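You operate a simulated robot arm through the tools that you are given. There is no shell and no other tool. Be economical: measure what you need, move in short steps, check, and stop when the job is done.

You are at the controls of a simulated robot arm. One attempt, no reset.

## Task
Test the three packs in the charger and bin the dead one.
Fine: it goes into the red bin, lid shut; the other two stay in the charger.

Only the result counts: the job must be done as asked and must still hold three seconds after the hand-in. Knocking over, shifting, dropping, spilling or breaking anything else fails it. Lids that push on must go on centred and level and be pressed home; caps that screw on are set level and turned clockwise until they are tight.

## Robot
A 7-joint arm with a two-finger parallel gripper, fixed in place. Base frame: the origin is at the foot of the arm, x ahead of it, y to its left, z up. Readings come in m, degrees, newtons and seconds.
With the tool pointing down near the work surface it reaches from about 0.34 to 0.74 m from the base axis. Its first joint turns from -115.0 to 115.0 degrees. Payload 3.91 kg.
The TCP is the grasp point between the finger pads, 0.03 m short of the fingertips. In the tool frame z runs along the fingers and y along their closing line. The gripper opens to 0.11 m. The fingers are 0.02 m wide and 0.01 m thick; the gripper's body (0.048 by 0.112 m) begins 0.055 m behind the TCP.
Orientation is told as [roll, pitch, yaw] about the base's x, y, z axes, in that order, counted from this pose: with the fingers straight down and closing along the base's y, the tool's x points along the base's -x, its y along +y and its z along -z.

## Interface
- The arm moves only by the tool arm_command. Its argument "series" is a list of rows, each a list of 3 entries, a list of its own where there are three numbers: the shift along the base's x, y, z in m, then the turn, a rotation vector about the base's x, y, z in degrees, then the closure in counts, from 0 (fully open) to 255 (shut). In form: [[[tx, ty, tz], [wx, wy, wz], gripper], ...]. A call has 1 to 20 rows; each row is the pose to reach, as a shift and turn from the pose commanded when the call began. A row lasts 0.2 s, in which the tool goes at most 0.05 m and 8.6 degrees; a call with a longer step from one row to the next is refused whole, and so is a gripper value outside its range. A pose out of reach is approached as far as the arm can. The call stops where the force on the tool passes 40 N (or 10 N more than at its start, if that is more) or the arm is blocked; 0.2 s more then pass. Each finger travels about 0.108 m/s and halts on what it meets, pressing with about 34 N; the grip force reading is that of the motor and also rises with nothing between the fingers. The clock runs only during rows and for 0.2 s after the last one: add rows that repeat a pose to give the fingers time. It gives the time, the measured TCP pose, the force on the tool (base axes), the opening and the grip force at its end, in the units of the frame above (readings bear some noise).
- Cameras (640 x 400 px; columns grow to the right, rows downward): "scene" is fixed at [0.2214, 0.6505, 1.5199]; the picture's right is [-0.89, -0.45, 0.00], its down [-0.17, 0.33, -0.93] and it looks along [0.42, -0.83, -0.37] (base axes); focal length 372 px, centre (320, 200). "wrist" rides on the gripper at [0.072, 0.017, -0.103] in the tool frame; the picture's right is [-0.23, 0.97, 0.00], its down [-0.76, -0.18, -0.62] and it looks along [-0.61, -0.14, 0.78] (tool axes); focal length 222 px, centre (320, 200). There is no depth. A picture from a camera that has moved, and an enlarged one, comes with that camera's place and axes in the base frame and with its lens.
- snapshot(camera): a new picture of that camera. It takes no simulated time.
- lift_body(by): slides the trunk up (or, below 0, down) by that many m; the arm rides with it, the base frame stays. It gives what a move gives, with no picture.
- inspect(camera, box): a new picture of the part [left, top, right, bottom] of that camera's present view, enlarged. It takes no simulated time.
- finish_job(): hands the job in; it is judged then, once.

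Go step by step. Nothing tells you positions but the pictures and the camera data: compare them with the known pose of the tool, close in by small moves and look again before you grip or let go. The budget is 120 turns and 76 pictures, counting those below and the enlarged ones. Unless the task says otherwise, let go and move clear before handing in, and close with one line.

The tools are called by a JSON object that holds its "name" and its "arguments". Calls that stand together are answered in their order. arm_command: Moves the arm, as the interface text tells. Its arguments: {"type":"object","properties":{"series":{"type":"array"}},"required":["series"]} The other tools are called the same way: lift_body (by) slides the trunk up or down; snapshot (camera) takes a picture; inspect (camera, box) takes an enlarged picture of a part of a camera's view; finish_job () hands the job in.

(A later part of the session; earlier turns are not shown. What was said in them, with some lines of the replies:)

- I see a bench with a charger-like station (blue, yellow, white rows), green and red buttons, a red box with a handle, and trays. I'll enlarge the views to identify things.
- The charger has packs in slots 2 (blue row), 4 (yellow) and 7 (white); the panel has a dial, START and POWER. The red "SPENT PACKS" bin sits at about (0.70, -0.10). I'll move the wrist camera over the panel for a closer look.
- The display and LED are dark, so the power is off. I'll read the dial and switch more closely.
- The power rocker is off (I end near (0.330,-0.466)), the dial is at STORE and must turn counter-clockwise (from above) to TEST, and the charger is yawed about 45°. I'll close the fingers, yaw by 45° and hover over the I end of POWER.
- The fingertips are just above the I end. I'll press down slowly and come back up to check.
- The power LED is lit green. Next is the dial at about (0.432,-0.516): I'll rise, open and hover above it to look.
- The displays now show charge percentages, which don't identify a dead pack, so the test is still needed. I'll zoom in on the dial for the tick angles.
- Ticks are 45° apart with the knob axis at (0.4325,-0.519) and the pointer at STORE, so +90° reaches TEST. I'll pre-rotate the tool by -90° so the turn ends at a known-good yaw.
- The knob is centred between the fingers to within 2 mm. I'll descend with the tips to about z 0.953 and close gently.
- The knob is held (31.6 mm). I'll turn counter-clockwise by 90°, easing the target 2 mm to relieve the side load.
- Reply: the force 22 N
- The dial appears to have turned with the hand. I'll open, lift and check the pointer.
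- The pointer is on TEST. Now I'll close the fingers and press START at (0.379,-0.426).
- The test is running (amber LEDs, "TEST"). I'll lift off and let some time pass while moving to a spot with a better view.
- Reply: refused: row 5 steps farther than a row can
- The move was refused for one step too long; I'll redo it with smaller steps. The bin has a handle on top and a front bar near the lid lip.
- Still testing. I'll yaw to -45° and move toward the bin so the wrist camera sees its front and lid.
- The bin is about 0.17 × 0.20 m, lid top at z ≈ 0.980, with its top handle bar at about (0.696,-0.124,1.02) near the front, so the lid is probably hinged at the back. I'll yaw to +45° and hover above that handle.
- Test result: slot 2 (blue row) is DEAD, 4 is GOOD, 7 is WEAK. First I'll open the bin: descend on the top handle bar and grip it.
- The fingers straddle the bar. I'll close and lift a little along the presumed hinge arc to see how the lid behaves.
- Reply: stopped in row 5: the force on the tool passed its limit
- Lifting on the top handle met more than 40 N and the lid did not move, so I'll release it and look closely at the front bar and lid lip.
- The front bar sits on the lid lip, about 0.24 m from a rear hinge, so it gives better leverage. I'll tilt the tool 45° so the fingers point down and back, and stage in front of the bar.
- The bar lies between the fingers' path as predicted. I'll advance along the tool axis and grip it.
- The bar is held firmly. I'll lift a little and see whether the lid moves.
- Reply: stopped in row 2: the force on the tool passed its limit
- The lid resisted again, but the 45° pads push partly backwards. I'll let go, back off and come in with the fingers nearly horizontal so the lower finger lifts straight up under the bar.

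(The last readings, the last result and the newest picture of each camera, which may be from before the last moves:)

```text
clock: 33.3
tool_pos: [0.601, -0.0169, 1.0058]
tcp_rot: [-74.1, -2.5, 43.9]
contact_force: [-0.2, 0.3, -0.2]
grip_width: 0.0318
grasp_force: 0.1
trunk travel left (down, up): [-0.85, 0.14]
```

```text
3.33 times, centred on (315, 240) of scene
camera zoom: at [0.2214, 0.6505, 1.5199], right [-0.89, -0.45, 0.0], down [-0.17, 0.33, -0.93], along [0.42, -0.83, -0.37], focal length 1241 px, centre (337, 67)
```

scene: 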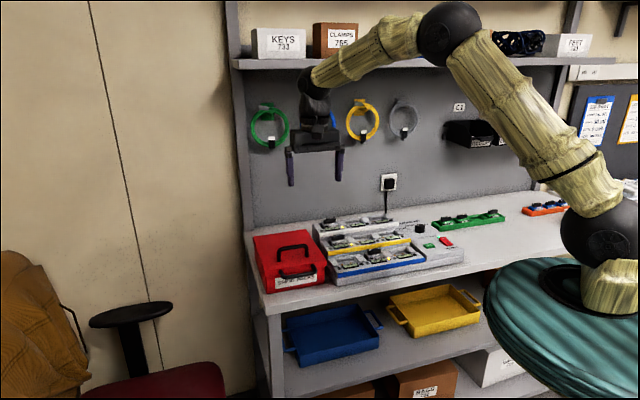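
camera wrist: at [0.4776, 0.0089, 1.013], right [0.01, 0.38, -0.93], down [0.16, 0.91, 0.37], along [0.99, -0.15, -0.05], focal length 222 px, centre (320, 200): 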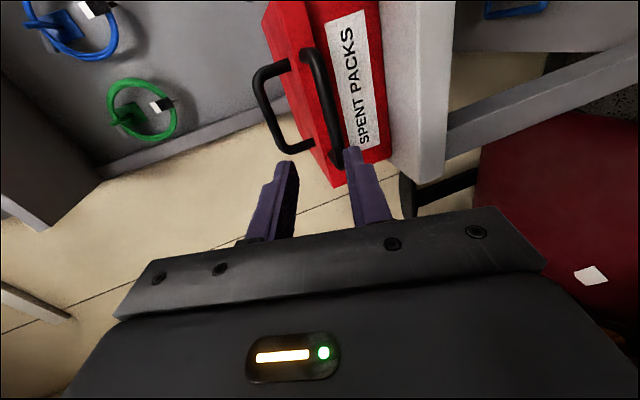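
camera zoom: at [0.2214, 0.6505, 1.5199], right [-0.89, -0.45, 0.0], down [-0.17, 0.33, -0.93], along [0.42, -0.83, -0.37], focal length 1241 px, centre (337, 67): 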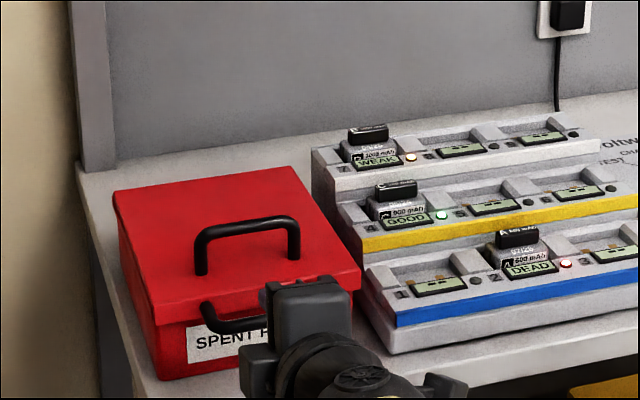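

The arm can't quite hold that pose close in (about 1.6 cm short), but it gets easier further out. I'll advance halfway and look again.

{"name": "arm_command", "arguments": {"series": [[[0.008, -0.008, -0.008], [0, 0, 0], 150], [[0.016, -0.016, -0.016], [0, 0, 0], 150], [[0.02, -0.02, -0.018], [0, 0, 0], 150], [[0.02, -0.02, -0.018], [0, 0, 0], 150]]}}

{"name": "snapshot", "arguments": {"camera": "wrist"}}

```text
clock: 34.3
tool_pos: [0.6264, 0.0147, 0.9963]
tcp_rot: [-73.1, -5.0, 47.7]
contact_force: [0.1, -0.3, -0.5]
grip_width: 0.0453
grasp_force: 0.0
trunk travel left (down, up): [-0.85, 0.14]
```

```text
33 pictures are left
camera wrist: at [0.5009, 0.0312, 1.003], right [0.0, 0.42, -0.91], down [0.09, 0.91, 0.41], along [1.0, -0.08, -0.04], focal length 222 px, centre (320, 200)
```

wrist: 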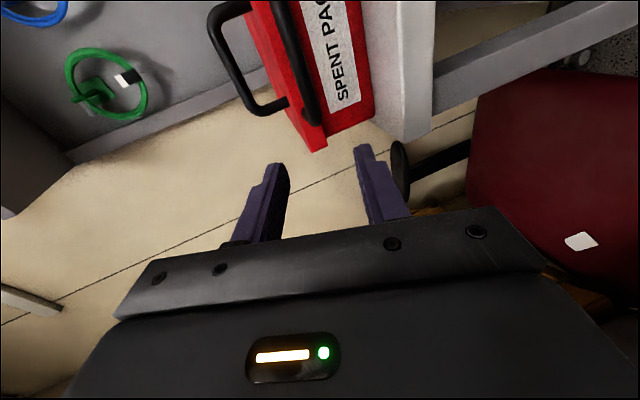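

This posture runs into a joint limit and drifts off, so I'll back out up and away to vertical, then study the lid's seam more closely before trying again.

{"name": "arm_command", "arguments": {"series": [[[-0.02, 0.02, 0.02], [0, 0, 0], 150], [[-0.03, 0.03, 0.05], [5.5, 5.5, 0], 150], [[-0.03, 0.03, 0.08], [11, 11, 0], 150], [[-0.03, 0.03, 0.11], [16.5, 16.5, 0], 150], [[-0.03, 0.03, 0.14], [22, 22, 0], 150], [[-0.03, 0.03, 0.17], [27.5, 27.5, 0], 150], [[-0.03, 0.03, 0.2], [33, 33, 0], 150], [[-0.03, 0.03, 0.22], [38.5, 38.5, 0], 150], [[-0.03, 0.03, 0.22], [44, 44, 0], 150], [[-0.03, 0.03, 0.22], [49.5, 49.5, 0], 150], [[-0.03, 0.03, 0.22], [53, 53, 0], 150], [[-0.03, 0.03, 0.22], [53, 53, 0], 150]]}}

{"name": "inspect", "arguments": {"camera": "scene", "box": [246, 225, 286, 265]}}

{"name": "inspect", "arguments": {"camera": "scene", "box": [268, 255, 332, 295]}}

```text
clock: 36.9
tool_pos: [0.5838, -0.0137, 1.194]
tcp_rot: [0.0, 0.7, 45.3]
contact_force: [-0.4, -0.4, -0.5]
grip_width: 0.0454
grasp_force: 0.0
trunk travel left (down, up): [-0.85, 0.14]
```

```text
10.00 times, centred on (266, 245) of scene
camera zoom: at [0.2214, 0.6505, 1.5199], right [-0.89, -0.45, 0.0], down [-0.17, 0.33, -0.93], along [0.42, -0.83, -0.37], focal length 3723 px, centre (860, -250)
```

zoom: 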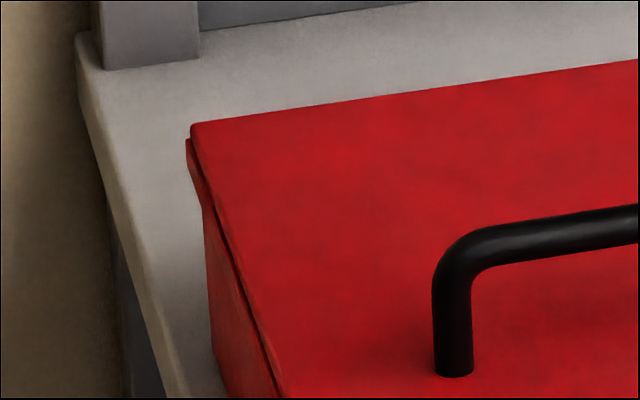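

```text
10.00 times, centred on (300, 275) of scene
camera zoom: at [0.2214, 0.6505, 1.5199], right [-0.89, -0.45, 0.0], down [-0.17, 0.33, -0.93], along [0.42, -0.83, -0.37], focal length 3723 px, centre (520, -550)
```

zoom: 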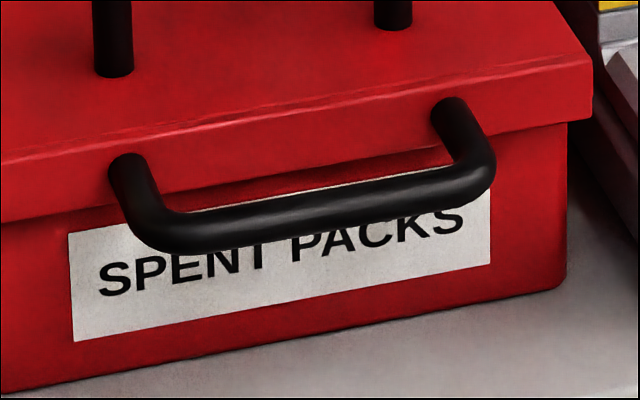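

The side seam looks unusual: there is a dark line under the top plate. I'll zoom further on it, at the back-left corner and the front-right corner.

{"name": "inspect", "arguments": {"camera": "scene", "box": [260, 232, 280, 246]}}

{"name": "inspect", "arguments": {"camera": "scene", "box": [252, 260, 284, 296]}}

{"name": "snapshot", "arguments": {"camera": "wrist"}}

```text
16.00 times, centred on (270, 239) of scene
camera zoom: at [0.2214, 0.6505, 1.5199], right [-0.89, -0.45, 0.0], down [-0.17, 0.33, -0.93], along [0.42, -0.83, -0.37], focal length 5957 px, centre (1120, -424)
```

zoom: 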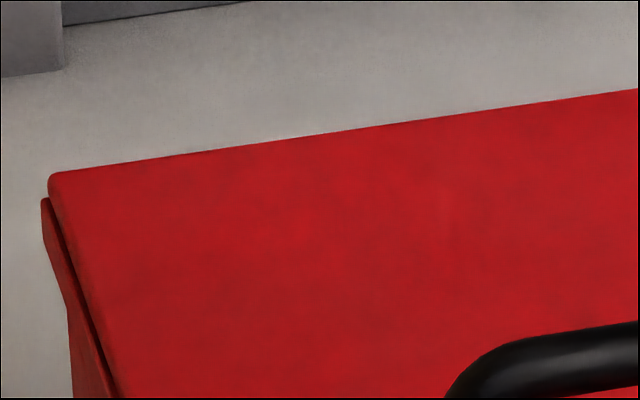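

```text
11.11 times, centred on (268, 278) of scene
camera zoom: at [0.2214, 0.6505, 1.5199], right [-0.89, -0.45, 0.0], down [-0.17, 0.33, -0.93], along [0.42, -0.83, -0.37], focal length 4137 px, centre (898, -667)
```

zoom: 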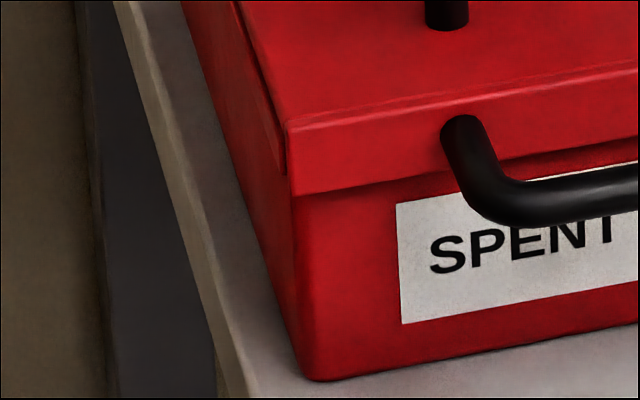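

```text
28 pictures are left
camera wrist: at [0.5236, -0.0511, 1.2975], right [-0.53, 0.85, 0.0], down [0.67, 0.42, 0.61], along [0.52, 0.33, -0.79], focal length 222 px, centre (320, 200)
```

wrist: 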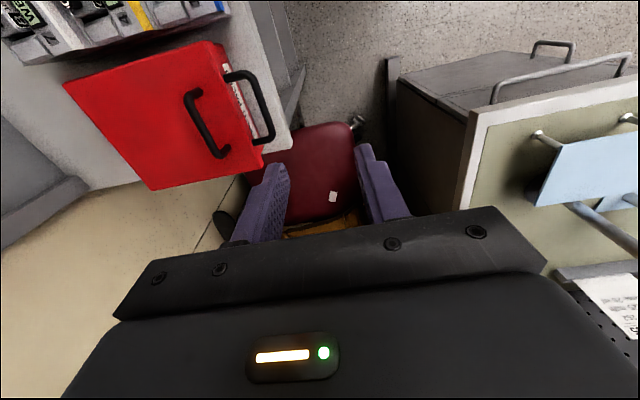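

Now it is clear: the top plate runs between side rails and its front lip hangs over the body, so the lid slides forward. I'll regrip the top handle with the tool vertical and pull it to the front.

{"name": "arm_command", "arguments": {"series": [[[0.027, -0.028, -0.02], [0, -0.5, -0.3], 60], [[0.054, -0.056, -0.04], [0, -0.5, -0.3], 60], [[0.081, -0.084, -0.06], [0, -0.5, -0.3], 60], [[0.108, -0.113, -0.08], [0, -0.5, -0.3], 60], [[0.108, -0.113, -0.12], [0, -0.5, -0.3], 60], [[0.108, -0.113, -0.155], [0, -0.5, -0.3], 60], [[0.108, -0.113, -0.174], [0, -0.5, -0.3], 60], [[0.108, -0.113, -0.174], [0, -0.5, -0.3], 255], [[0.108, -0.113, -0.174], [0, -0.5, -0.3], 255], [[0.108, -0.113, -0.174], [0, -0.5, -0.3], 255], [[0.108, -0.113, -0.174], [0, -0.5, -0.3], 255]]}}

{"name": "inspect", "arguments": {"camera": "scene", "box": [240, 190, 360, 300]}}

```text
clock: 39.3
tool_pos: [0.6914, -0.1272, 1.0187]
tcp_rot: [-0.3, 0.3, 45.0]
contact_force: [0.5, 0.3, -0.3]
grip_width: 0.0101
grasp_force: 45.1
trunk travel left (down, up): [-0.85, 0.14]
```

```text
3.64 times, centred on (300, 245) of scene
camera zoom: at [0.2214, 0.6505, 1.5199], right [-0.89, -0.45, 0.0], down [-0.17, 0.33, -0.93], along [0.42, -0.83, -0.37], focal length 1354 px, centre (393, 36)
```

zoom: 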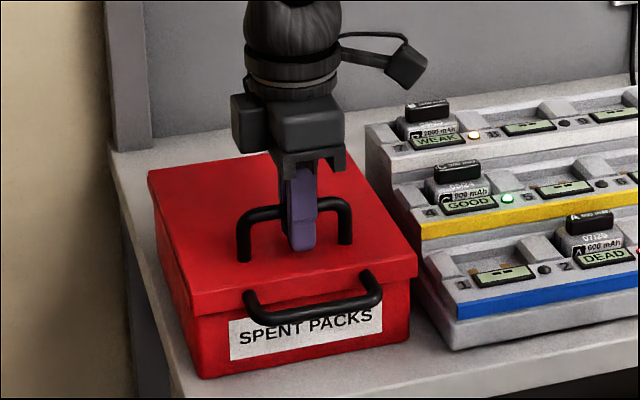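

The bar is gripped with almost no side load. I'll pull gently forward, along (-0.707, 0.707).

{"name": "arm_command", "arguments": {"series": [[[-0.0035, 0.0035, 0], [0, 0, 0], 255], [[-0.007, 0.007, 0], [0, 0, 0], 255], [[-0.0105, 0.0105, 0], [0, 0, 0], 255], [[-0.014, 0.014, 0], [0, 0, 0], 255], [[-0.0175, 0.0175, 0], [0, 0, 0], 255], [[-0.021, 0.021, 0], [0, 0, 0], 255]]}}

{"name": "inspect", "arguments": {"camera": "scene", "box": [240, 190, 360, 300]}}

```text
clock: 40.7
tool_pos: [0.6711, -0.106, 1.0186]
tcp_rot: [-0.3, 0.4, 44.9]
contact_force: [-3.0, -2.7, -1.6]
grip_width: 0.0103
grasp_force: 45.0
trunk travel left (down, up): [-0.85, 0.14]
```

```text
3.64 times, centred on (300, 245) of scene
camera zoom: at [0.2214, 0.6505, 1.5199], right [-0.89, -0.45, 0.0], down [-0.17, 0.33, -0.93], along [0.42, -0.83, -0.37], focal length 1354 px, centre (393, 36)
```

zoom: 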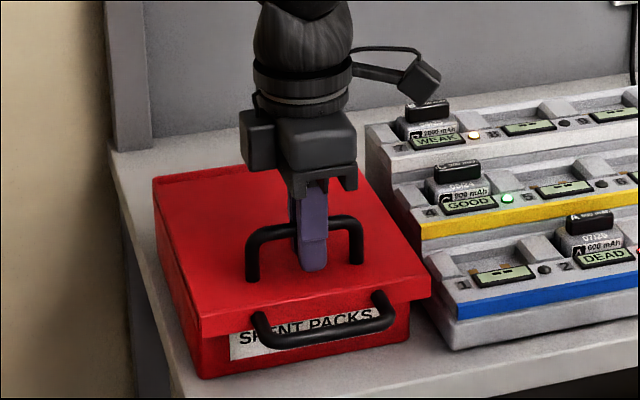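

The lid slides freely. I'll continue to about 0.14 m of opening and check.

{"name": "arm_command", "arguments": {"series": [[[-0.01, 0.01, 0], [0, 0, 0], 255], [[-0.02, 0.02, 0], [0, 0, 0], 255], [[-0.03, 0.03, 0], [0, 0, 0], 255], [[-0.04, 0.04, 0], [0, 0, 0], 255], [[-0.05, 0.05, 0], [0, 0, 0], 255], [[-0.06, 0.06, 0], [0, 0, 0], 255], [[-0.07, 0.07, 0], [0, 0, 0], 255], [[-0.077, 0.077, 0], [0, 0, 0], 255]]}}

{"name": "inspect", "arguments": {"camera": "scene", "box": [230, 180, 370, 310]}}

```text
clock: 42.5
tool_pos: [0.5934, -0.0296, 1.019]
tcp_rot: [-0.2, 0.4, 44.9]
contact_force: [-5.6, -5.3, -10.2]
grip_width: 0.0102
grasp_force: 45.2
trunk travel left (down, up): [-0.85, 0.14]
```

```text
3.08 times, centred on (300, 245) of scene
camera zoom: at [0.2214, 0.6505, 1.5199], right [-0.89, -0.45, 0.0], down [-0.17, 0.33, -0.93], along [0.42, -0.83, -0.37], focal length 1146 px, centre (382, 62)
```

zoom: 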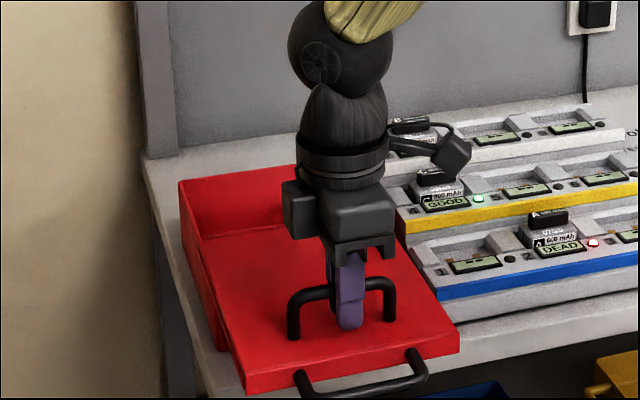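

It's open by 0.138 m. I'll pull another 2–3 cm slowly so the drop point is well in reach, watching for an end stop.

{"name": "arm_command", "arguments": {"series": [[[-0.004, 0.004, 0], [0, 0, 0], 255], [[-0.008, 0.008, 0], [0, 0, 0], 255], [[-0.012, 0.012, 0], [0, 0, 0], 255], [[-0.016, 0.016, 0], [0, 0, 0], 255], [[-0.019, 0.019, 0], [0, 0, 0], 255]]}}

```text
clock: 43.7
tool_pos: [0.5753, -0.0114, 1.0187]
tcp_rot: [-0.3, 0.5, 44.9]
contact_force: [-4.8, -8.6, -18.8]
grip_width: 0.0102
grasp_force: 45.5
trunk travel left (down, up): [-0.85, 0.14]
```

The lid is open 0.164 m, but the hand is carrying a growing downward load. I'll lower the hand 4 mm to see whether the rails hold the lid or it is tipping.

{"name": "arm_command", "arguments": {"series": [[[0, 0, -0.002], [0, 0, 0], 255], [[0, 0, -0.004], [0, 0, 0], 255], [[0, 0, -0.004], [0, 0, 0], 255]]}}

```text
clock: 44.5
tool_pos: [0.5761, -0.01, 1.0197]
tcp_rot: [-0.5, 0.1, 45.1]
contact_force: [-4.1, -12.6, 18.2]
grip_width: 0.0102
grasp_force: 45.6
trunk travel left (down, up): [-0.85, 0.14]
```

The load flipped sign, so the rails hold the lid rigidly and it is safe to release. I'll open, rise and go hover over slot 2.

{"name": "arm_command", "arguments": {"series": [[[0, 0, -0.002], [0, 0, 0], 255], [[0, 0, -0.002], [0, 0, 0], 100], [[0, 0, -0.002], [0, 0, 0], 60], [[0, 0, 0.04], [0, 0, 0], 60], [[0, 0, 0.08], [0, 0, 0], 60], [[-0.01, -0.03, 0.11], [0, 0, 0], 60], [[-0.02, -0.07, 0.11], [0, 0, 0], 60], [[-0.035, -0.11, 0.11], [0, 0, 0], 60], [[-0.05, -0.15, 0.11], [0, 0, 0], 60], [[-0.06, -0.19, 0.11], [0, 0, 0], 60], [[-0.07, -0.23, 0.11], [0, 0, 0], 60], [[-0.076, -0.26, 0.11], [0, 0, 0], 60], [[-0.076, -0.26, 0.11], [0, 0, 0], 60]]}}

{"name": "snapshot", "arguments": {"camera": "wrist"}}

{"name": "inspect", "arguments": {"camera": "scene", "box": [240, 200, 400, 300]}}

```text
clock: 47.3
tool_pos: [0.5005, -0.2695, 1.1257]
tcp_rot: [-0.3, 0.3, 45.0]
contact_force: [-0.6, -0.1, 0.4]
grip_width: 0.0843
grasp_force: 0.1
trunk travel left (down, up): [-0.85, 0.14]
```

```text
24 pictures are left
camera wrist: at [0.4385, -0.3068, 1.2278], right [-0.53, 0.85, -0.01], down [0.66, 0.42, 0.62], along [0.53, 0.32, -0.79], focal length 222 px, centre (320, 200)
```

wrist: 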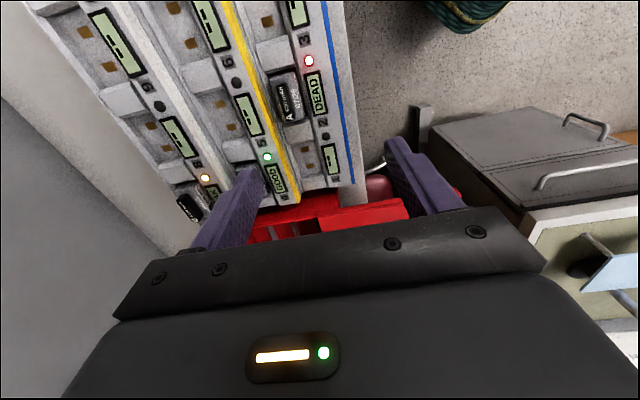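

```text
4.00 times, centred on (320, 250) of scene
camera zoom: at [0.2214, 0.6505, 1.5199], right [-0.89, -0.45, 0.0], down [-0.17, 0.33, -0.93], along [0.42, -0.83, -0.37], focal length 1489 px, centre (320, 0)
```

zoom: 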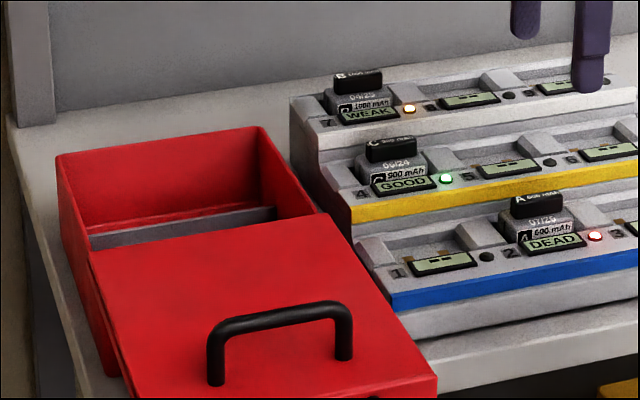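

The lid stays open on its own. I'll zoom on pack 2 to find its handle exactly.

{"name": "inspect", "arguments": {"camera": "wrist", "box": [240, 40, 360, 160]}}

{"name": "inspect", "arguments": {"camera": "scene", "box": [350, 235, 400, 275]}}

```text
3.33 times, centred on (300, 100) of wrist
camera zoom: at [0.4385, -0.3068, 1.2278], right [-0.53, 0.85, -0.01], down [0.66, 0.42, 0.62], along [0.53, 0.32, -0.79], focal length 740 px, centre (387, 533)
```

zoom: 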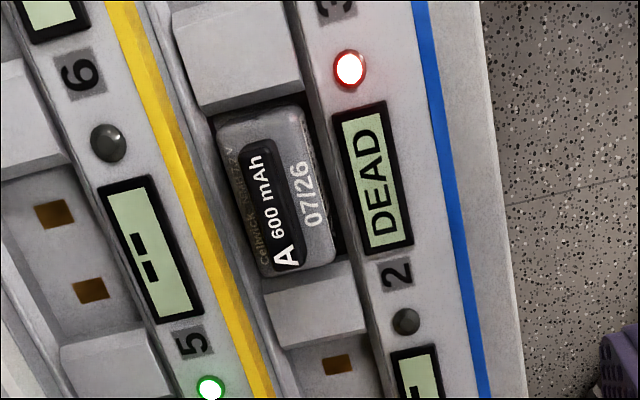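

```text
10.00 times, centred on (375, 255) of scene
camera zoom: at [0.2214, 0.6505, 1.5199], right [-0.89, -0.45, 0.0], down [-0.17, 0.33, -0.93], along [0.42, -0.83, -0.37], focal length 3723 px, centre (-230, -350)
```

zoom: 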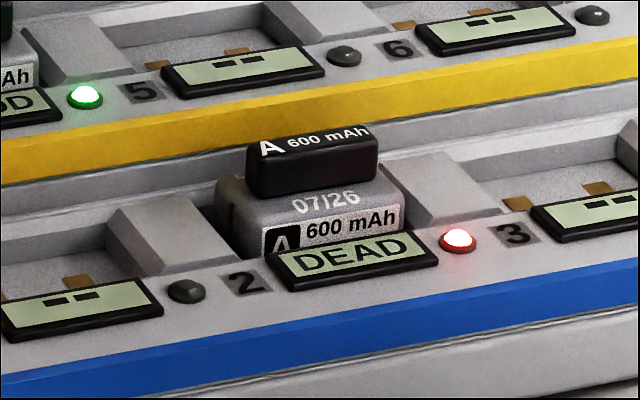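

Pack 2's black grip is about 41 mm long along the row and 14 mm wide, centred near (0.519,-0.304) with its top at z ≈ 0.966. The yellow step is close behind it, so I'll grip along the row (yaw -45°), hovering first.

{"name": "arm_command", "arguments": {"series": [[[0.002, -0.004, 0], [0, 0, -8.2], 93], [[0.004, -0.007, 0], [0, 0, -16.4], 93], [[0.006, -0.01, 0], [0, 0, -24.6], 93], [[0.008, -0.014, 0], [0, 0, -32.8], 93], [[0.01, -0.018, 0], [0, 0, -41], 93], [[0.012, -0.022, -0.01], [0, 0, -49.2], 93], [[0.014, -0.026, -0.02], [0, 0, -57.4], 93], [[0.016, -0.03, -0.03], [0, 0, -65.6], 93], [[0.018, -0.035, -0.05], [0, 0, -73.8], 93], [[0.018, -0.035, -0.07], [0, 0, -82], 93], [[0.018, -0.035, -0.09], [0, 0, -90], 93], [[0.018, -0.035, -0.09], [0, 0, -90], 93]]}}

{"name": "inspect", "arguments": {"camera": "wrist", "box": [160, 60, 480, 260]}}

{"name": "inspect", "arguments": {"camera": "scene", "box": [330, 215, 420, 285]}}

```text
clock: 49.9
tool_pos: [0.5159, -0.3047, 1.0361]
tcp_rot: [-0.4, 0.3, -45.0]
contact_force: [1.0, 0.3, 0.6]
grip_width: 0.0698
grasp_force: 0.1
trunk travel left (down, up): [-0.85, 0.14]
```

```text
2.00 times, centred on (320, 160) of wrist
camera zoom: at [0.4795, -0.2404, 1.1381], right [0.85, 0.53, -0.01], down [0.42, -0.67, 0.62], along [0.32, -0.53, -0.78], focal length 444 px, centre (320, 280)
```

zoom: 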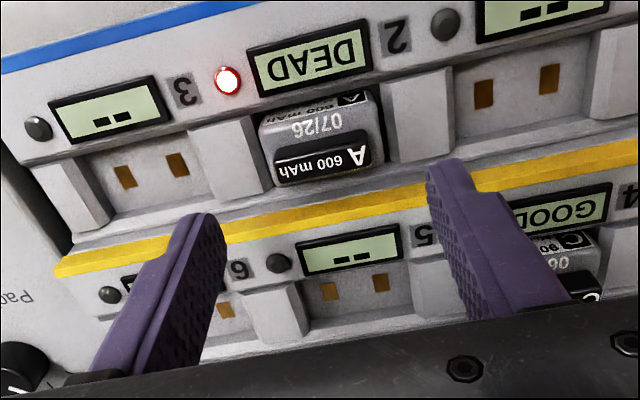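

```text
5.71 times, centred on (375, 250) of scene
camera zoom: at [0.2214, 0.6505, 1.5199], right [-0.89, -0.45, 0.0], down [-0.17, 0.33, -0.93], along [0.42, -0.83, -0.37], focal length 2128 px, centre (6, -86)
```

zoom: 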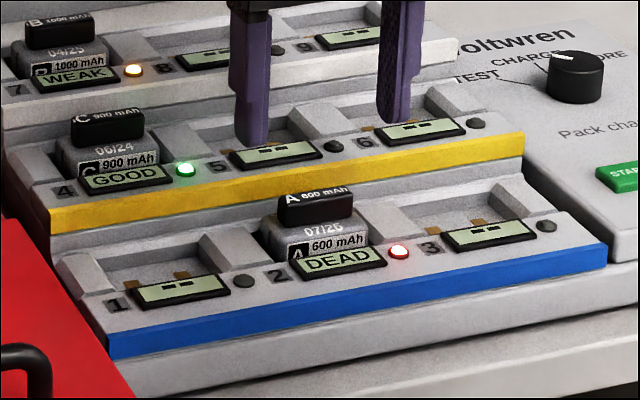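

The pack grip is centred under the hand within 2 mm. I'll lower the tips to just above the pack's shoulder and close.

{"name": "arm_command", "arguments": {"series": [[[0.002, 0, -0.02], [0, 0, 0], 93], [[0.002, 0, -0.035], [0, 0, 0], 93], [[0.002, 0, -0.043], [0, 0, 0], 93], [[0.002, 0, -0.047], [0, 0, 0], 93], [[0.002, 0, -0.05], [0, 0, 0], 93]]}}

{"name": "inspect", "arguments": {"camera": "scene", "box": [340, 225, 410, 275]}}

```text
clock: 51.1
tool_pos: [0.5186, -0.3056, 0.9851]
tcp_rot: [-0.3, 0.4, -45.0]
contact_force: [-0.1, 0.0, 0.2]
grip_width: 0.0699
grasp_force: 0.0
trunk travel left (down, up): [-0.85, 0.14]
```

```text
8.00 times, centred on (375, 250) of scene
camera zoom: at [0.2214, 0.6505, 1.5199], right [-0.89, -0.45, 0.0], down [-0.17, 0.33, -0.93], along [0.42, -0.83, -0.37], focal length 2979 px, centre (-120, -200)
```

zoom: 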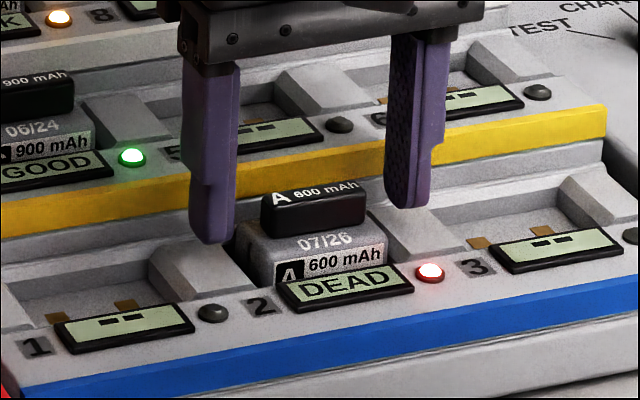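

The tips bracket the handle at about its base. Closing now.

{"name": "arm_command", "arguments": {"series": [[[0, 0, 0], [0, 0, 0], 140], [[0, 0, 0], [0, 0, 0], 255], [[0, 0, 0], [0, 0, 0], 255], [[0, 0, 0], [0, 0, 0], 255]]}}

```text
clock: 52.1
tool_pos: [0.5193, -0.3052, 0.9854]
tcp_rot: [-0.3, 0.4, -45.0]
contact_force: [0.2, -0.6, 0.1]
grip_width: 0.0394
grasp_force: 33.7
trunk travel left (down, up): [-0.85, 0.14]
```

Gripped at 39.4 mm, matching the handle, with no side load. I'll lift straight up slowly.

{"name": "arm_command", "arguments": {"series": [[[0, 0, 0.006], [0, 0, 0], 255], [[0, 0, 0.012], [0, 0, 0], 255], [[0, 0, 0.02], [0, 0, 0], 255], [[0, 0, 0.035], [0, 0, 0], 255], [[0, 0, 0.06], [0, 0, 0], 255], [[0, 0, 0.09], [0, 0, 0], 255], [[0, 0, 0.12], [0, 0, 0], 255], [[0, 0, 0.15], [0, 0, 0], 255]]}}

{"name": "inspect", "arguments": {"camera": "scene", "box": [240, 170, 420, 300]}}

```text
clock: 53.9
tool_pos: [0.5178, -0.3037, 1.1386]
tcp_rot: [-0.3, 0.4, -45.0]
contact_force: [0.6, 0.2, -1.3]
grip_width: 0.0392
grasp_force: 34.6
trunk travel left (down, up): [-0.85, 0.14]
```

```text
3.08 times, centred on (330, 235) of scene
camera zoom: at [0.2214, 0.6505, 1.5199], right [-0.89, -0.45, 0.0], down [-0.17, 0.33, -0.93], along [0.42, -0.83, -0.37], focal length 1146 px, centre (289, 92)
```

zoom: 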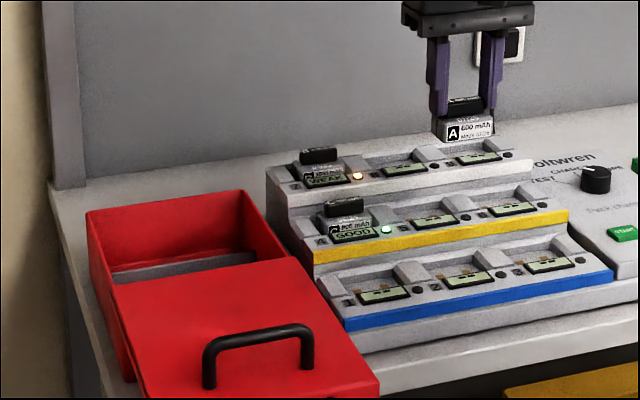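

Pack 2 is out, and packs 4 and 7 haven't moved. The bin's opening starts about 45 mm behind its front edge, so I'll carry the pack over to about (0.71,-0.18) and look down.

{"name": "arm_command", "arguments": {"series": [[[0.03, 0.018, 0.01], [0, 0, 0], 255], [[0.062, 0.039, 0.01], [0, 0, 0], 255], [[0.095, 0.06, 0.01], [0, 0, 0], 255], [[0.128, 0.081, 0.01], [0, 0, 0], 255], [[0.16, 0.101, 0.01], [0, 0, 0], 255], [[0.182, 0.115, 0.005], [0, 0, 0], 255], [[0.194, 0.122, 0], [0, 0, 0], 255], [[0.194, 0.122, 0], [0, 0, 0], 255]]}}

{"name": "snapshot", "arguments": {"camera": "wrist"}}

{"name": "inspect", "arguments": {"camera": "scene", "box": [230, 170, 350, 300]}}

```text
clock: 55.7
tool_pos: [0.7145, -0.1802, 1.1366]
tcp_rot: [-0.3, 0.5, -44.9]
contact_force: [0.8, 0.4, -1.3]
grip_width: 0.0392
grasp_force: 33.9
trunk travel left (down, up): [-0.85, 0.14]
```

```text
16 pictures are left
camera wrist: at [0.6775, -0.1174, 1.2389], right [0.85, 0.53, -0.01], down [0.42, -0.66, 0.62], along [0.32, -0.53, -0.79], focal length 222 px, centre (320, 200)
```

wrist: 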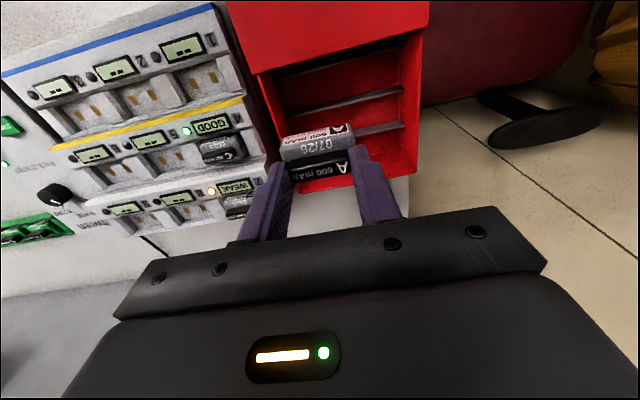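

```text
3.08 times, centred on (290, 235) of scene
camera zoom: at [0.2214, 0.6505, 1.5199], right [-0.89, -0.45, 0.0], down [-0.17, 0.33, -0.93], along [0.42, -0.83, -0.37], focal length 1146 px, centre (412, 92)
```

zoom: 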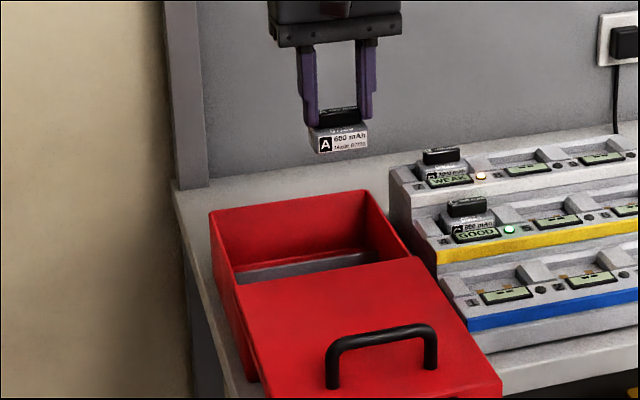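

The bin interior has grey cross-bars; I'll zoom in to see what they are before lowering.

{"name": "inspect", "arguments": {"camera": "wrist", "box": [230, 0, 440, 210]}}

```text
1.90 times, centred on (335, 105) of wrist
camera zoom: at [0.6775, -0.1174, 1.2389], right [0.85, 0.53, -0.01], down [0.42, -0.66, 0.62], along [0.32, -0.53, -0.79], focal length 423 px, centre (291, 381)
```

zoom: 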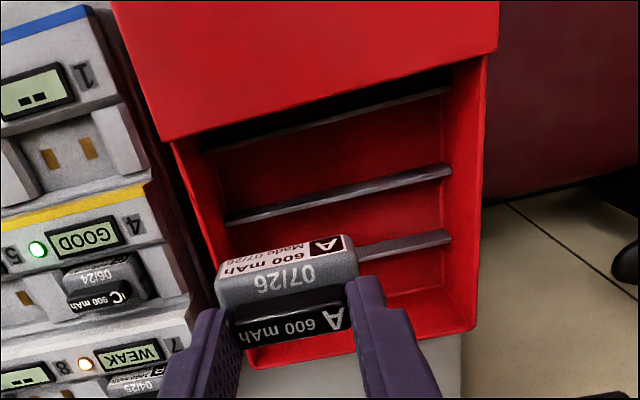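

The grey bars are low dividers (tops at z ≈ 0.935) with lanes about 43 mm wide, and the pack is about 35 mm deep. I'll shift 9 mm forward onto the lane centre and lower until the pack's underside is just above the divider tops, then check.

{"name": "arm_command", "arguments": {"series": [[[-0.006, 0.006, 0], [0, 0, 0], 255], [[-0.006, 0.006, -0.04], [0, 0, 0], 255], [[-0.006, 0.006, -0.08], [0, 0, 0], 255], [[-0.006, 0.006, -0.11], [0, 0, 0], 255], [[-0.006, 0.006, -0.13], [0, 0, 0], 255], [[-0.006, 0.006, -0.13], [0, 0, 0], 255]]}}

{"name": "inspect", "arguments": {"camera": "wrist", "box": [180, 0, 480, 210]}}

{"name": "inspect", "arguments": {"camera": "scene", "box": [240, 200, 330, 280]}}

```text
clock: 57.1
tool_pos: [0.7075, -0.1762, 1.0061]
tcp_rot: [-0.3, 0.4, -45.1]
contact_force: [-0.4, -0.5, -0.7]
grip_width: 0.0391
grasp_force: 33.4
trunk travel left (down, up): [-0.85, 0.14]
```

```text
1.90 times, centred on (330, 105) of wrist
camera zoom: at [0.6694, -0.1132, 1.1091], right [0.85, 0.53, -0.01], down [0.42, -0.66, 0.62], along [0.32, -0.53, -0.79], focal length 423 px, centre (301, 381)
```

zoom: 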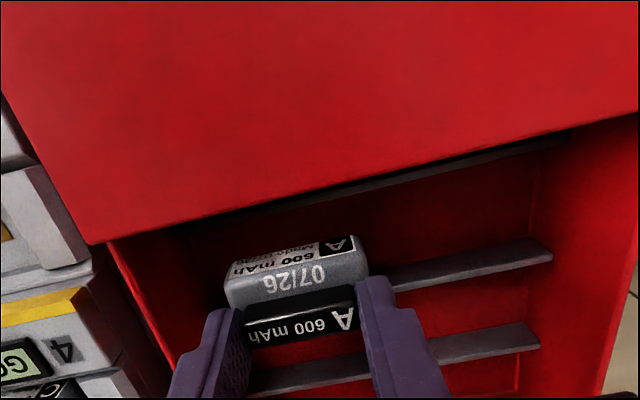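

```text
5.00 times, centred on (285, 240) of scene
camera zoom: at [0.2214, 0.6505, 1.5199], right [-0.89, -0.45, 0.0], down [-0.17, 0.33, -0.93], along [0.42, -0.83, -0.37], focal length 1862 px, centre (495, 0)
```

zoom: 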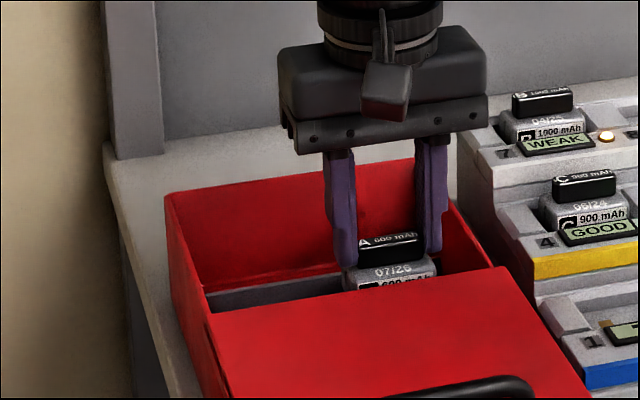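

The pack is lined up with the lane between the first two dividers. I'll lower gently in small steps to find the floor.

{"name": "arm_command", "arguments": {"series": [[[0, 0, -0.008], [0, 0, 0], 255], [[0, 0, -0.016], [0, 0, 0], 255], [[0, 0, -0.022], [0, 0, 0], 255], [[0, 0, -0.026], [0, 0, 0], 255]]}}

{"name": "arm_command", "arguments": {"series": [[[0, 0, -0.002], [0, 0, 0], 255], [[0, 0, -0.004], [0, 0, 0], 255]]}}

```text
clock: 58.1
tool_pos: [0.7072, -0.1762, 0.9795]
tcp_rot: [-0.4, 0.4, -45.0]
contact_force: [-0.1, -0.1, -0.8]
grip_width: 0.0392
grasp_force: 33.9
trunk travel left (down, up): [-0.85, 0.14]
```

```text
clock: 58.7
tool_pos: [0.7083, -0.1767, 0.9764]
tcp_rot: [-0.2, 0.4, -44.9]
contact_force: [-0.6, -0.4, -1.6]
grip_width: 0.0392
grasp_force: 34.1
trunk travel left (down, up): [-0.85, 0.14]
```

{"name": "arm_command", "arguments": {"series": [[[0, 0, -0.002], [0, 0, 0], 255], [[0, 0, -0.004], [0, 0, 0], 255]]}}

{"name": "arm_command", "arguments": {"series": [[[0, 0, -0.002], [0, 0, 0], 255], [[0, 0, -0.004], [0, 0, 0], 255]]}}

```text
clock: 59.3
tool_pos: [0.7082, -0.1772, 0.9734]
tcp_rot: [-0.3, 0.4, -44.9]
contact_force: [-0.2, -0.7, -1.5]
grip_width: 0.0393
grasp_force: 33.7
trunk travel left (down, up): [-0.85, 0.14]
```

```text
clock: 59.9
tool_pos: [0.7068, -0.1755, 0.9685]
tcp_rot: [-0.2, 0.4, -44.9]
contact_force: [0.1, 0.4, -1.4]
grip_width: 0.0393
grasp_force: 34.3
trunk travel left (down, up): [-0.85, 0.14]
```

I see no contact force yet, so I'll keep lowering in small steps.

{"name": "arm_command", "arguments": {"series": [[[0, 0, -0.002], [0, 0, 0], 255], [[0, 0, -0.004], [0, 0, 0], 255]]}}

{"name": "arm_command", "arguments": {"series": [[[0, 0, -0.002], [0, 0, 0], 255], [[0, 0, -0.004], [0, 0, 0], 255]]}}

{"name": "inspect", "arguments": {"camera": "wrist", "box": [180, 0, 480, 210]}}

```text
clock: 60.5
tool_pos: [0.7053, -0.1765, 0.9638]
tcp_rot: [-0.3, 0.5, -45.1]
contact_force: [-0.3, -1.3, -1.9]
grip_width: 0.0392
grasp_force: 34.0
trunk travel left (down, up): [-0.85, 0.14]
```

```text
clock: 61.1
tool_pos: [0.7066, -0.1764, 0.9595]
tcp_rot: [-0.3, 0.2, -45.0]
contact_force: [0.5, -0.4, 3.7]
grip_width: 0.039
grasp_force: 34.5
trunk travel left (down, up): [-0.85, 0.14]
```

```text
1.90 times, centred on (330, 105) of wrist
camera zoom: at [0.6695, -0.1125, 1.0631], right [0.85, 0.53, -0.01], down [0.42, -0.66, 0.62], along [0.32, -0.53, -0.78], focal length 423 px, centre (301, 381)
```

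zoom: 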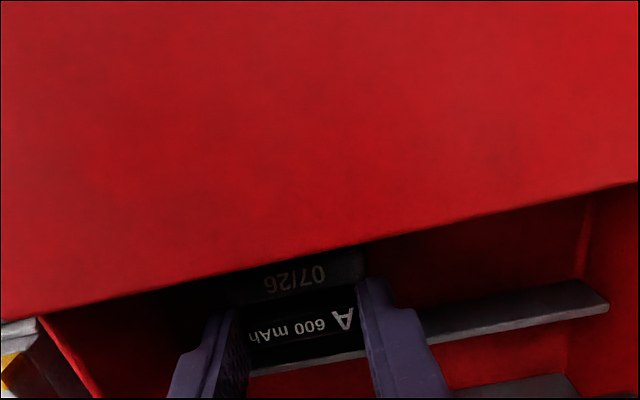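

The floor is reached (force now +3.7 N) and the pack sits in the lane well below the lid plane. I'll release it and rise straight up.

{"name": "arm_command", "arguments": {"series": [[[0, 0, 0.001], [0, 0, 0], 150], [[0, 0, 0.001], [0, 0, 0], 115], [[0, 0, 0.001], [0, 0, 0], 115], [[0, 0, 0.02], [0, 0, 0], 115], [[0, 0, 0.06], [0, 0, 0], 115], [[0, 0, 0.1], [0, 0, 0], 115], [[0, 0, 0.14], [0, 0, 0], 115], [[0, 0, 0.16], [0, 0, 0], 115]]}}

{"name": "inspect", "arguments": {"camera": "wrist", "box": [180, 0, 480, 210]}}

```text
clock: 62.9
tool_pos: [0.7069, -0.177, 1.1199]
tcp_rot: [-0.3, 0.3, -45.0]
contact_force: [0.2, 0.6, -0.9]
grip_width: 0.0604
grasp_force: 0.0
trunk travel left (down, up): [-0.85, 0.14]
```

```text
1.90 times, centred on (330, 105) of wrist
camera zoom: at [0.6705, -0.1122, 1.223], right [0.85, 0.53, -0.01], down [0.42, -0.66, 0.62], along [0.32, -0.53, -0.79], focal length 423 px, centre (301, 381)
```

zoom: 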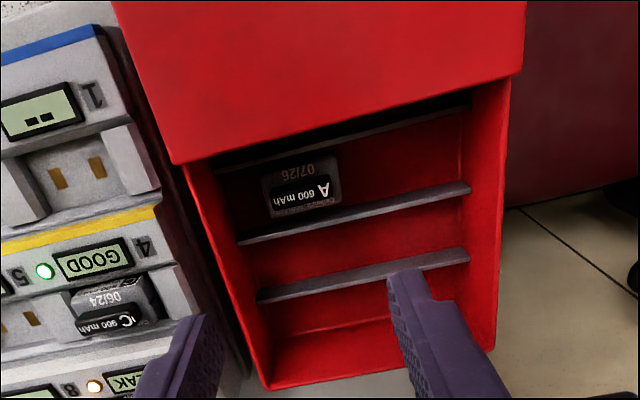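

The dead pack lies upright in its lane. Next I'll return to the lid handle (now at about (0.576,-0.011)) with yaw +45°, staying high.

{"name": "arm_command", "arguments": {"series": [[[-0.012, 0.015, 0], [0, 0, 8.2], 60], [[-0.024, 0.03, 0], [0, 0, 16.4], 60], [[-0.036, 0.045, 0], [0, 0, 24.6], 60], [[-0.048, 0.06, 0], [0, 0, 32.8], 60], [[-0.06, 0.075, 0], [0, 0, 41], 60], [[-0.072, 0.09, 0], [0, 0, 49.2], 60], [[-0.084, 0.105, 0], [0, 0, 57.4], 60], [[-0.096, 0.12, 0], [0, 0, 65.6], 60], [[-0.108, 0.135, 0], [0, 0, 73.8], 60], [[-0.12, 0.152, 0], [0, 0, 82], 60], [[-0.131, 0.166, 0], [0, 0, 90], 60], [[-0.131, 0.166, -0.03], [0, 0, 90], 60], [[-0.131, 0.166, -0.03], [0, 0, 90], 60]]}}

{"name": "snapshot", "arguments": {"camera": "wrist"}}

```text
clock: 65.7
tool_pos: [0.576, -0.0099, 1.0908]
tcp_rot: [-0.3, 0.4, 45.1]
contact_force: [-0.8, 0.1, 1.4]
grip_width: 0.0841
grasp_force: 0.1
trunk travel left (down, up): [-0.85, 0.14]
```

```text
9 pictures are left
camera wrist: at [0.5141, -0.0474, 1.1929], right [-0.53, 0.85, -0.01], down [0.66, 0.42, 0.62], along [0.53, 0.32, -0.78], focal length 222 px, centre (320, 200)
```

wrist: 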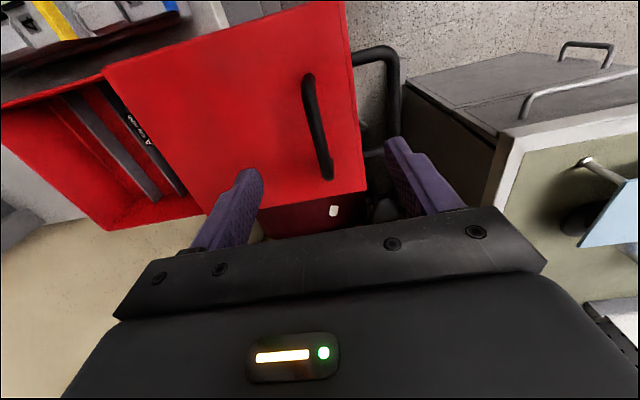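

The handle is between the fingers just as before. I'll descend and grip it, then push the lid back along the rails.

{"name": "arm_command", "arguments": {"series": [[[0, 0, -0.03], [0, 0, 0], 60], [[0, 0, -0.055], [0, 0, 0], 60], [[0, 0, -0.071], [0, 0, 0], 60], [[0, 0, -0.071], [0, 0, 0], 255], [[0, 0, -0.071], [0, 0, 0], 255], [[0, 0, -0.071], [0, 0, 0], 255], [[0, 0, -0.071], [0, 0, 0], 255]]}}

{"name": "arm_command", "arguments": {"series": [[[0.008, -0.008, 0], [0, 0, 0], 255], [[0.018, -0.018, 0], [0, 0, 0], 255], [[0.028, -0.028, 0], [0, 0, 0], 255], [[0.038, -0.038, 0], [0, 0, 0], 255], [[0.048, -0.048, 0], [0, 0, 0], 255], [[0.058, -0.058, 0], [0, 0, 0], 255], [[0.068, -0.068, 0], [0, 0, 0], 255], [[0.078, -0.078, 0], [0, 0, 0], 255], [[0.088, -0.088, 0], [0, 0, 0], 255], [[0.098, -0.098, 0], [0, 0, 0], 255], [[0.105, -0.105, 0], [0, 0, 0], 255], [[0.11, -0.11, 0], [0, 0, 0], 255]]}}

```text
clock: 67.3
tool_pos: [0.5772, -0.011, 1.0177]
tcp_rot: [-0.4, 0.4, 45.0]
contact_force: [0.7, 0.7, -1.2]
grip_width: 0.0101
grasp_force: 45.1
trunk travel left (down, up): [-0.85, 0.14]
```

```text
clock: 69.9
tool_pos: [0.688, -0.1206, 1.018]
tcp_rot: [-0.2, 0.4, 45.1]
contact_force: [3.1, 3.2, -9.2]
grip_width: 0.0104
grasp_force: 44.8
trunk travel left (down, up): [-0.85, 0.14]
```

About 7 mm remain to the closed position; I'll push slowly until the stop resists.

{"name": "arm_command", "arguments": {"series": [[[0.0015, -0.0015, 0], [0, 0, 0], 255], [[0.003, -0.003, 0], [0, 0, 0], 255], [[0.0045, -0.0045, 0], [0, 0, 0], 255], [[0.006, -0.006, 0], [0, 0, 0], 255], [[0.0075, -0.0075, 0], [0, 0, 0], 255], [[0.009, -0.009, 0], [0, 0, 0], 255]]}}

{"name": "inspect", "arguments": {"camera": "scene", "box": [240, 190, 360, 300]}}

```text
clock: 71.3
tool_pos: [0.6938, -0.1273, 1.0187]
tcp_rot: [0.0, 0.5, 45.0]
contact_force: [-11.4, 11.8, -11.1]
grip_width: 0.0103
grasp_force: 45.1
trunk travel left (down, up): [-0.85, 0.14]
```

```text
3.64 times, centred on (300, 245) of scene
camera zoom: at [0.2214, 0.6505, 1.5199], right [-0.89, -0.45, 0.0], down [-0.17, 0.33, -0.93], along [0.42, -0.83, -0.37], focal length 1354 px, centre (393, 36)
```

zoom: 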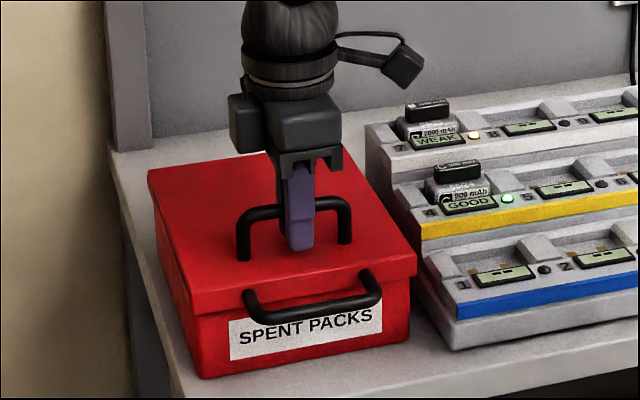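

The lid is against its stop (about 16 N resisting) and the picture matches the original closed view. I'll release, rise and move clear, then verify.

{"name": "arm_command", "arguments": {"series": [[[0, 0, 0], [0, 0, 0], 150], [[0, 0, 0], [0, 0, 0], 60], [[0, 0, 0], [0, 0, 0], 60], [[0, 0, 0.04], [0, 0, 0], 60], [[0, 0, 0.08], [0, 0, 0], 60], [[-0.03, 0.02, 0.11], [0, 0, 0], 60], [[-0.06, 0.04, 0.14], [0, 0, 0], 60], [[-0.1, 0.06, 0.15], [0, 0, 0], 60], [[-0.1, 0.06, 0.15], [0, 0, 0], 60]]}}

{"name": "inspect", "arguments": {"camera": "scene", "box": [240, 190, 460, 300]}}

```text
clock: 73.3
tool_pos: [0.596, -0.0686, 1.1657]
tcp_rot: [-0.2, 0.4, 45.0]
contact_force: [0.2, 0.3, 0.6]
grip_width: 0.0842
grasp_force: 0.0
trunk travel left (down, up): [-0.85, 0.14]
```

```text
2.91 times, centred on (350, 245) of scene
camera zoom: at [0.2214, 0.6505, 1.5199], right [-0.89, -0.45, 0.0], down [-0.17, 0.33, -0.93], along [0.42, -0.83, -0.37], focal length 1083 px, centre (233, 69)
```

zoom: 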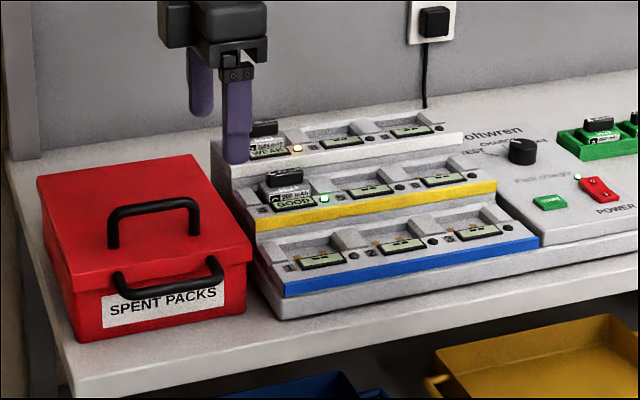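

The lid is fully shut, the GOOD and WEAK packs are still seated in the charger, and the hand is clear. I'm handing the job in.

{"name": "finish_job", "arguments": {}}

```text
The job is handed in.
```

I tested all three packs: slot 2 read DEAD, slot 4 GOOD and slot 7 WEAK. The dead pack is in the red bin with its lid shut, and the other two are still in the charger.
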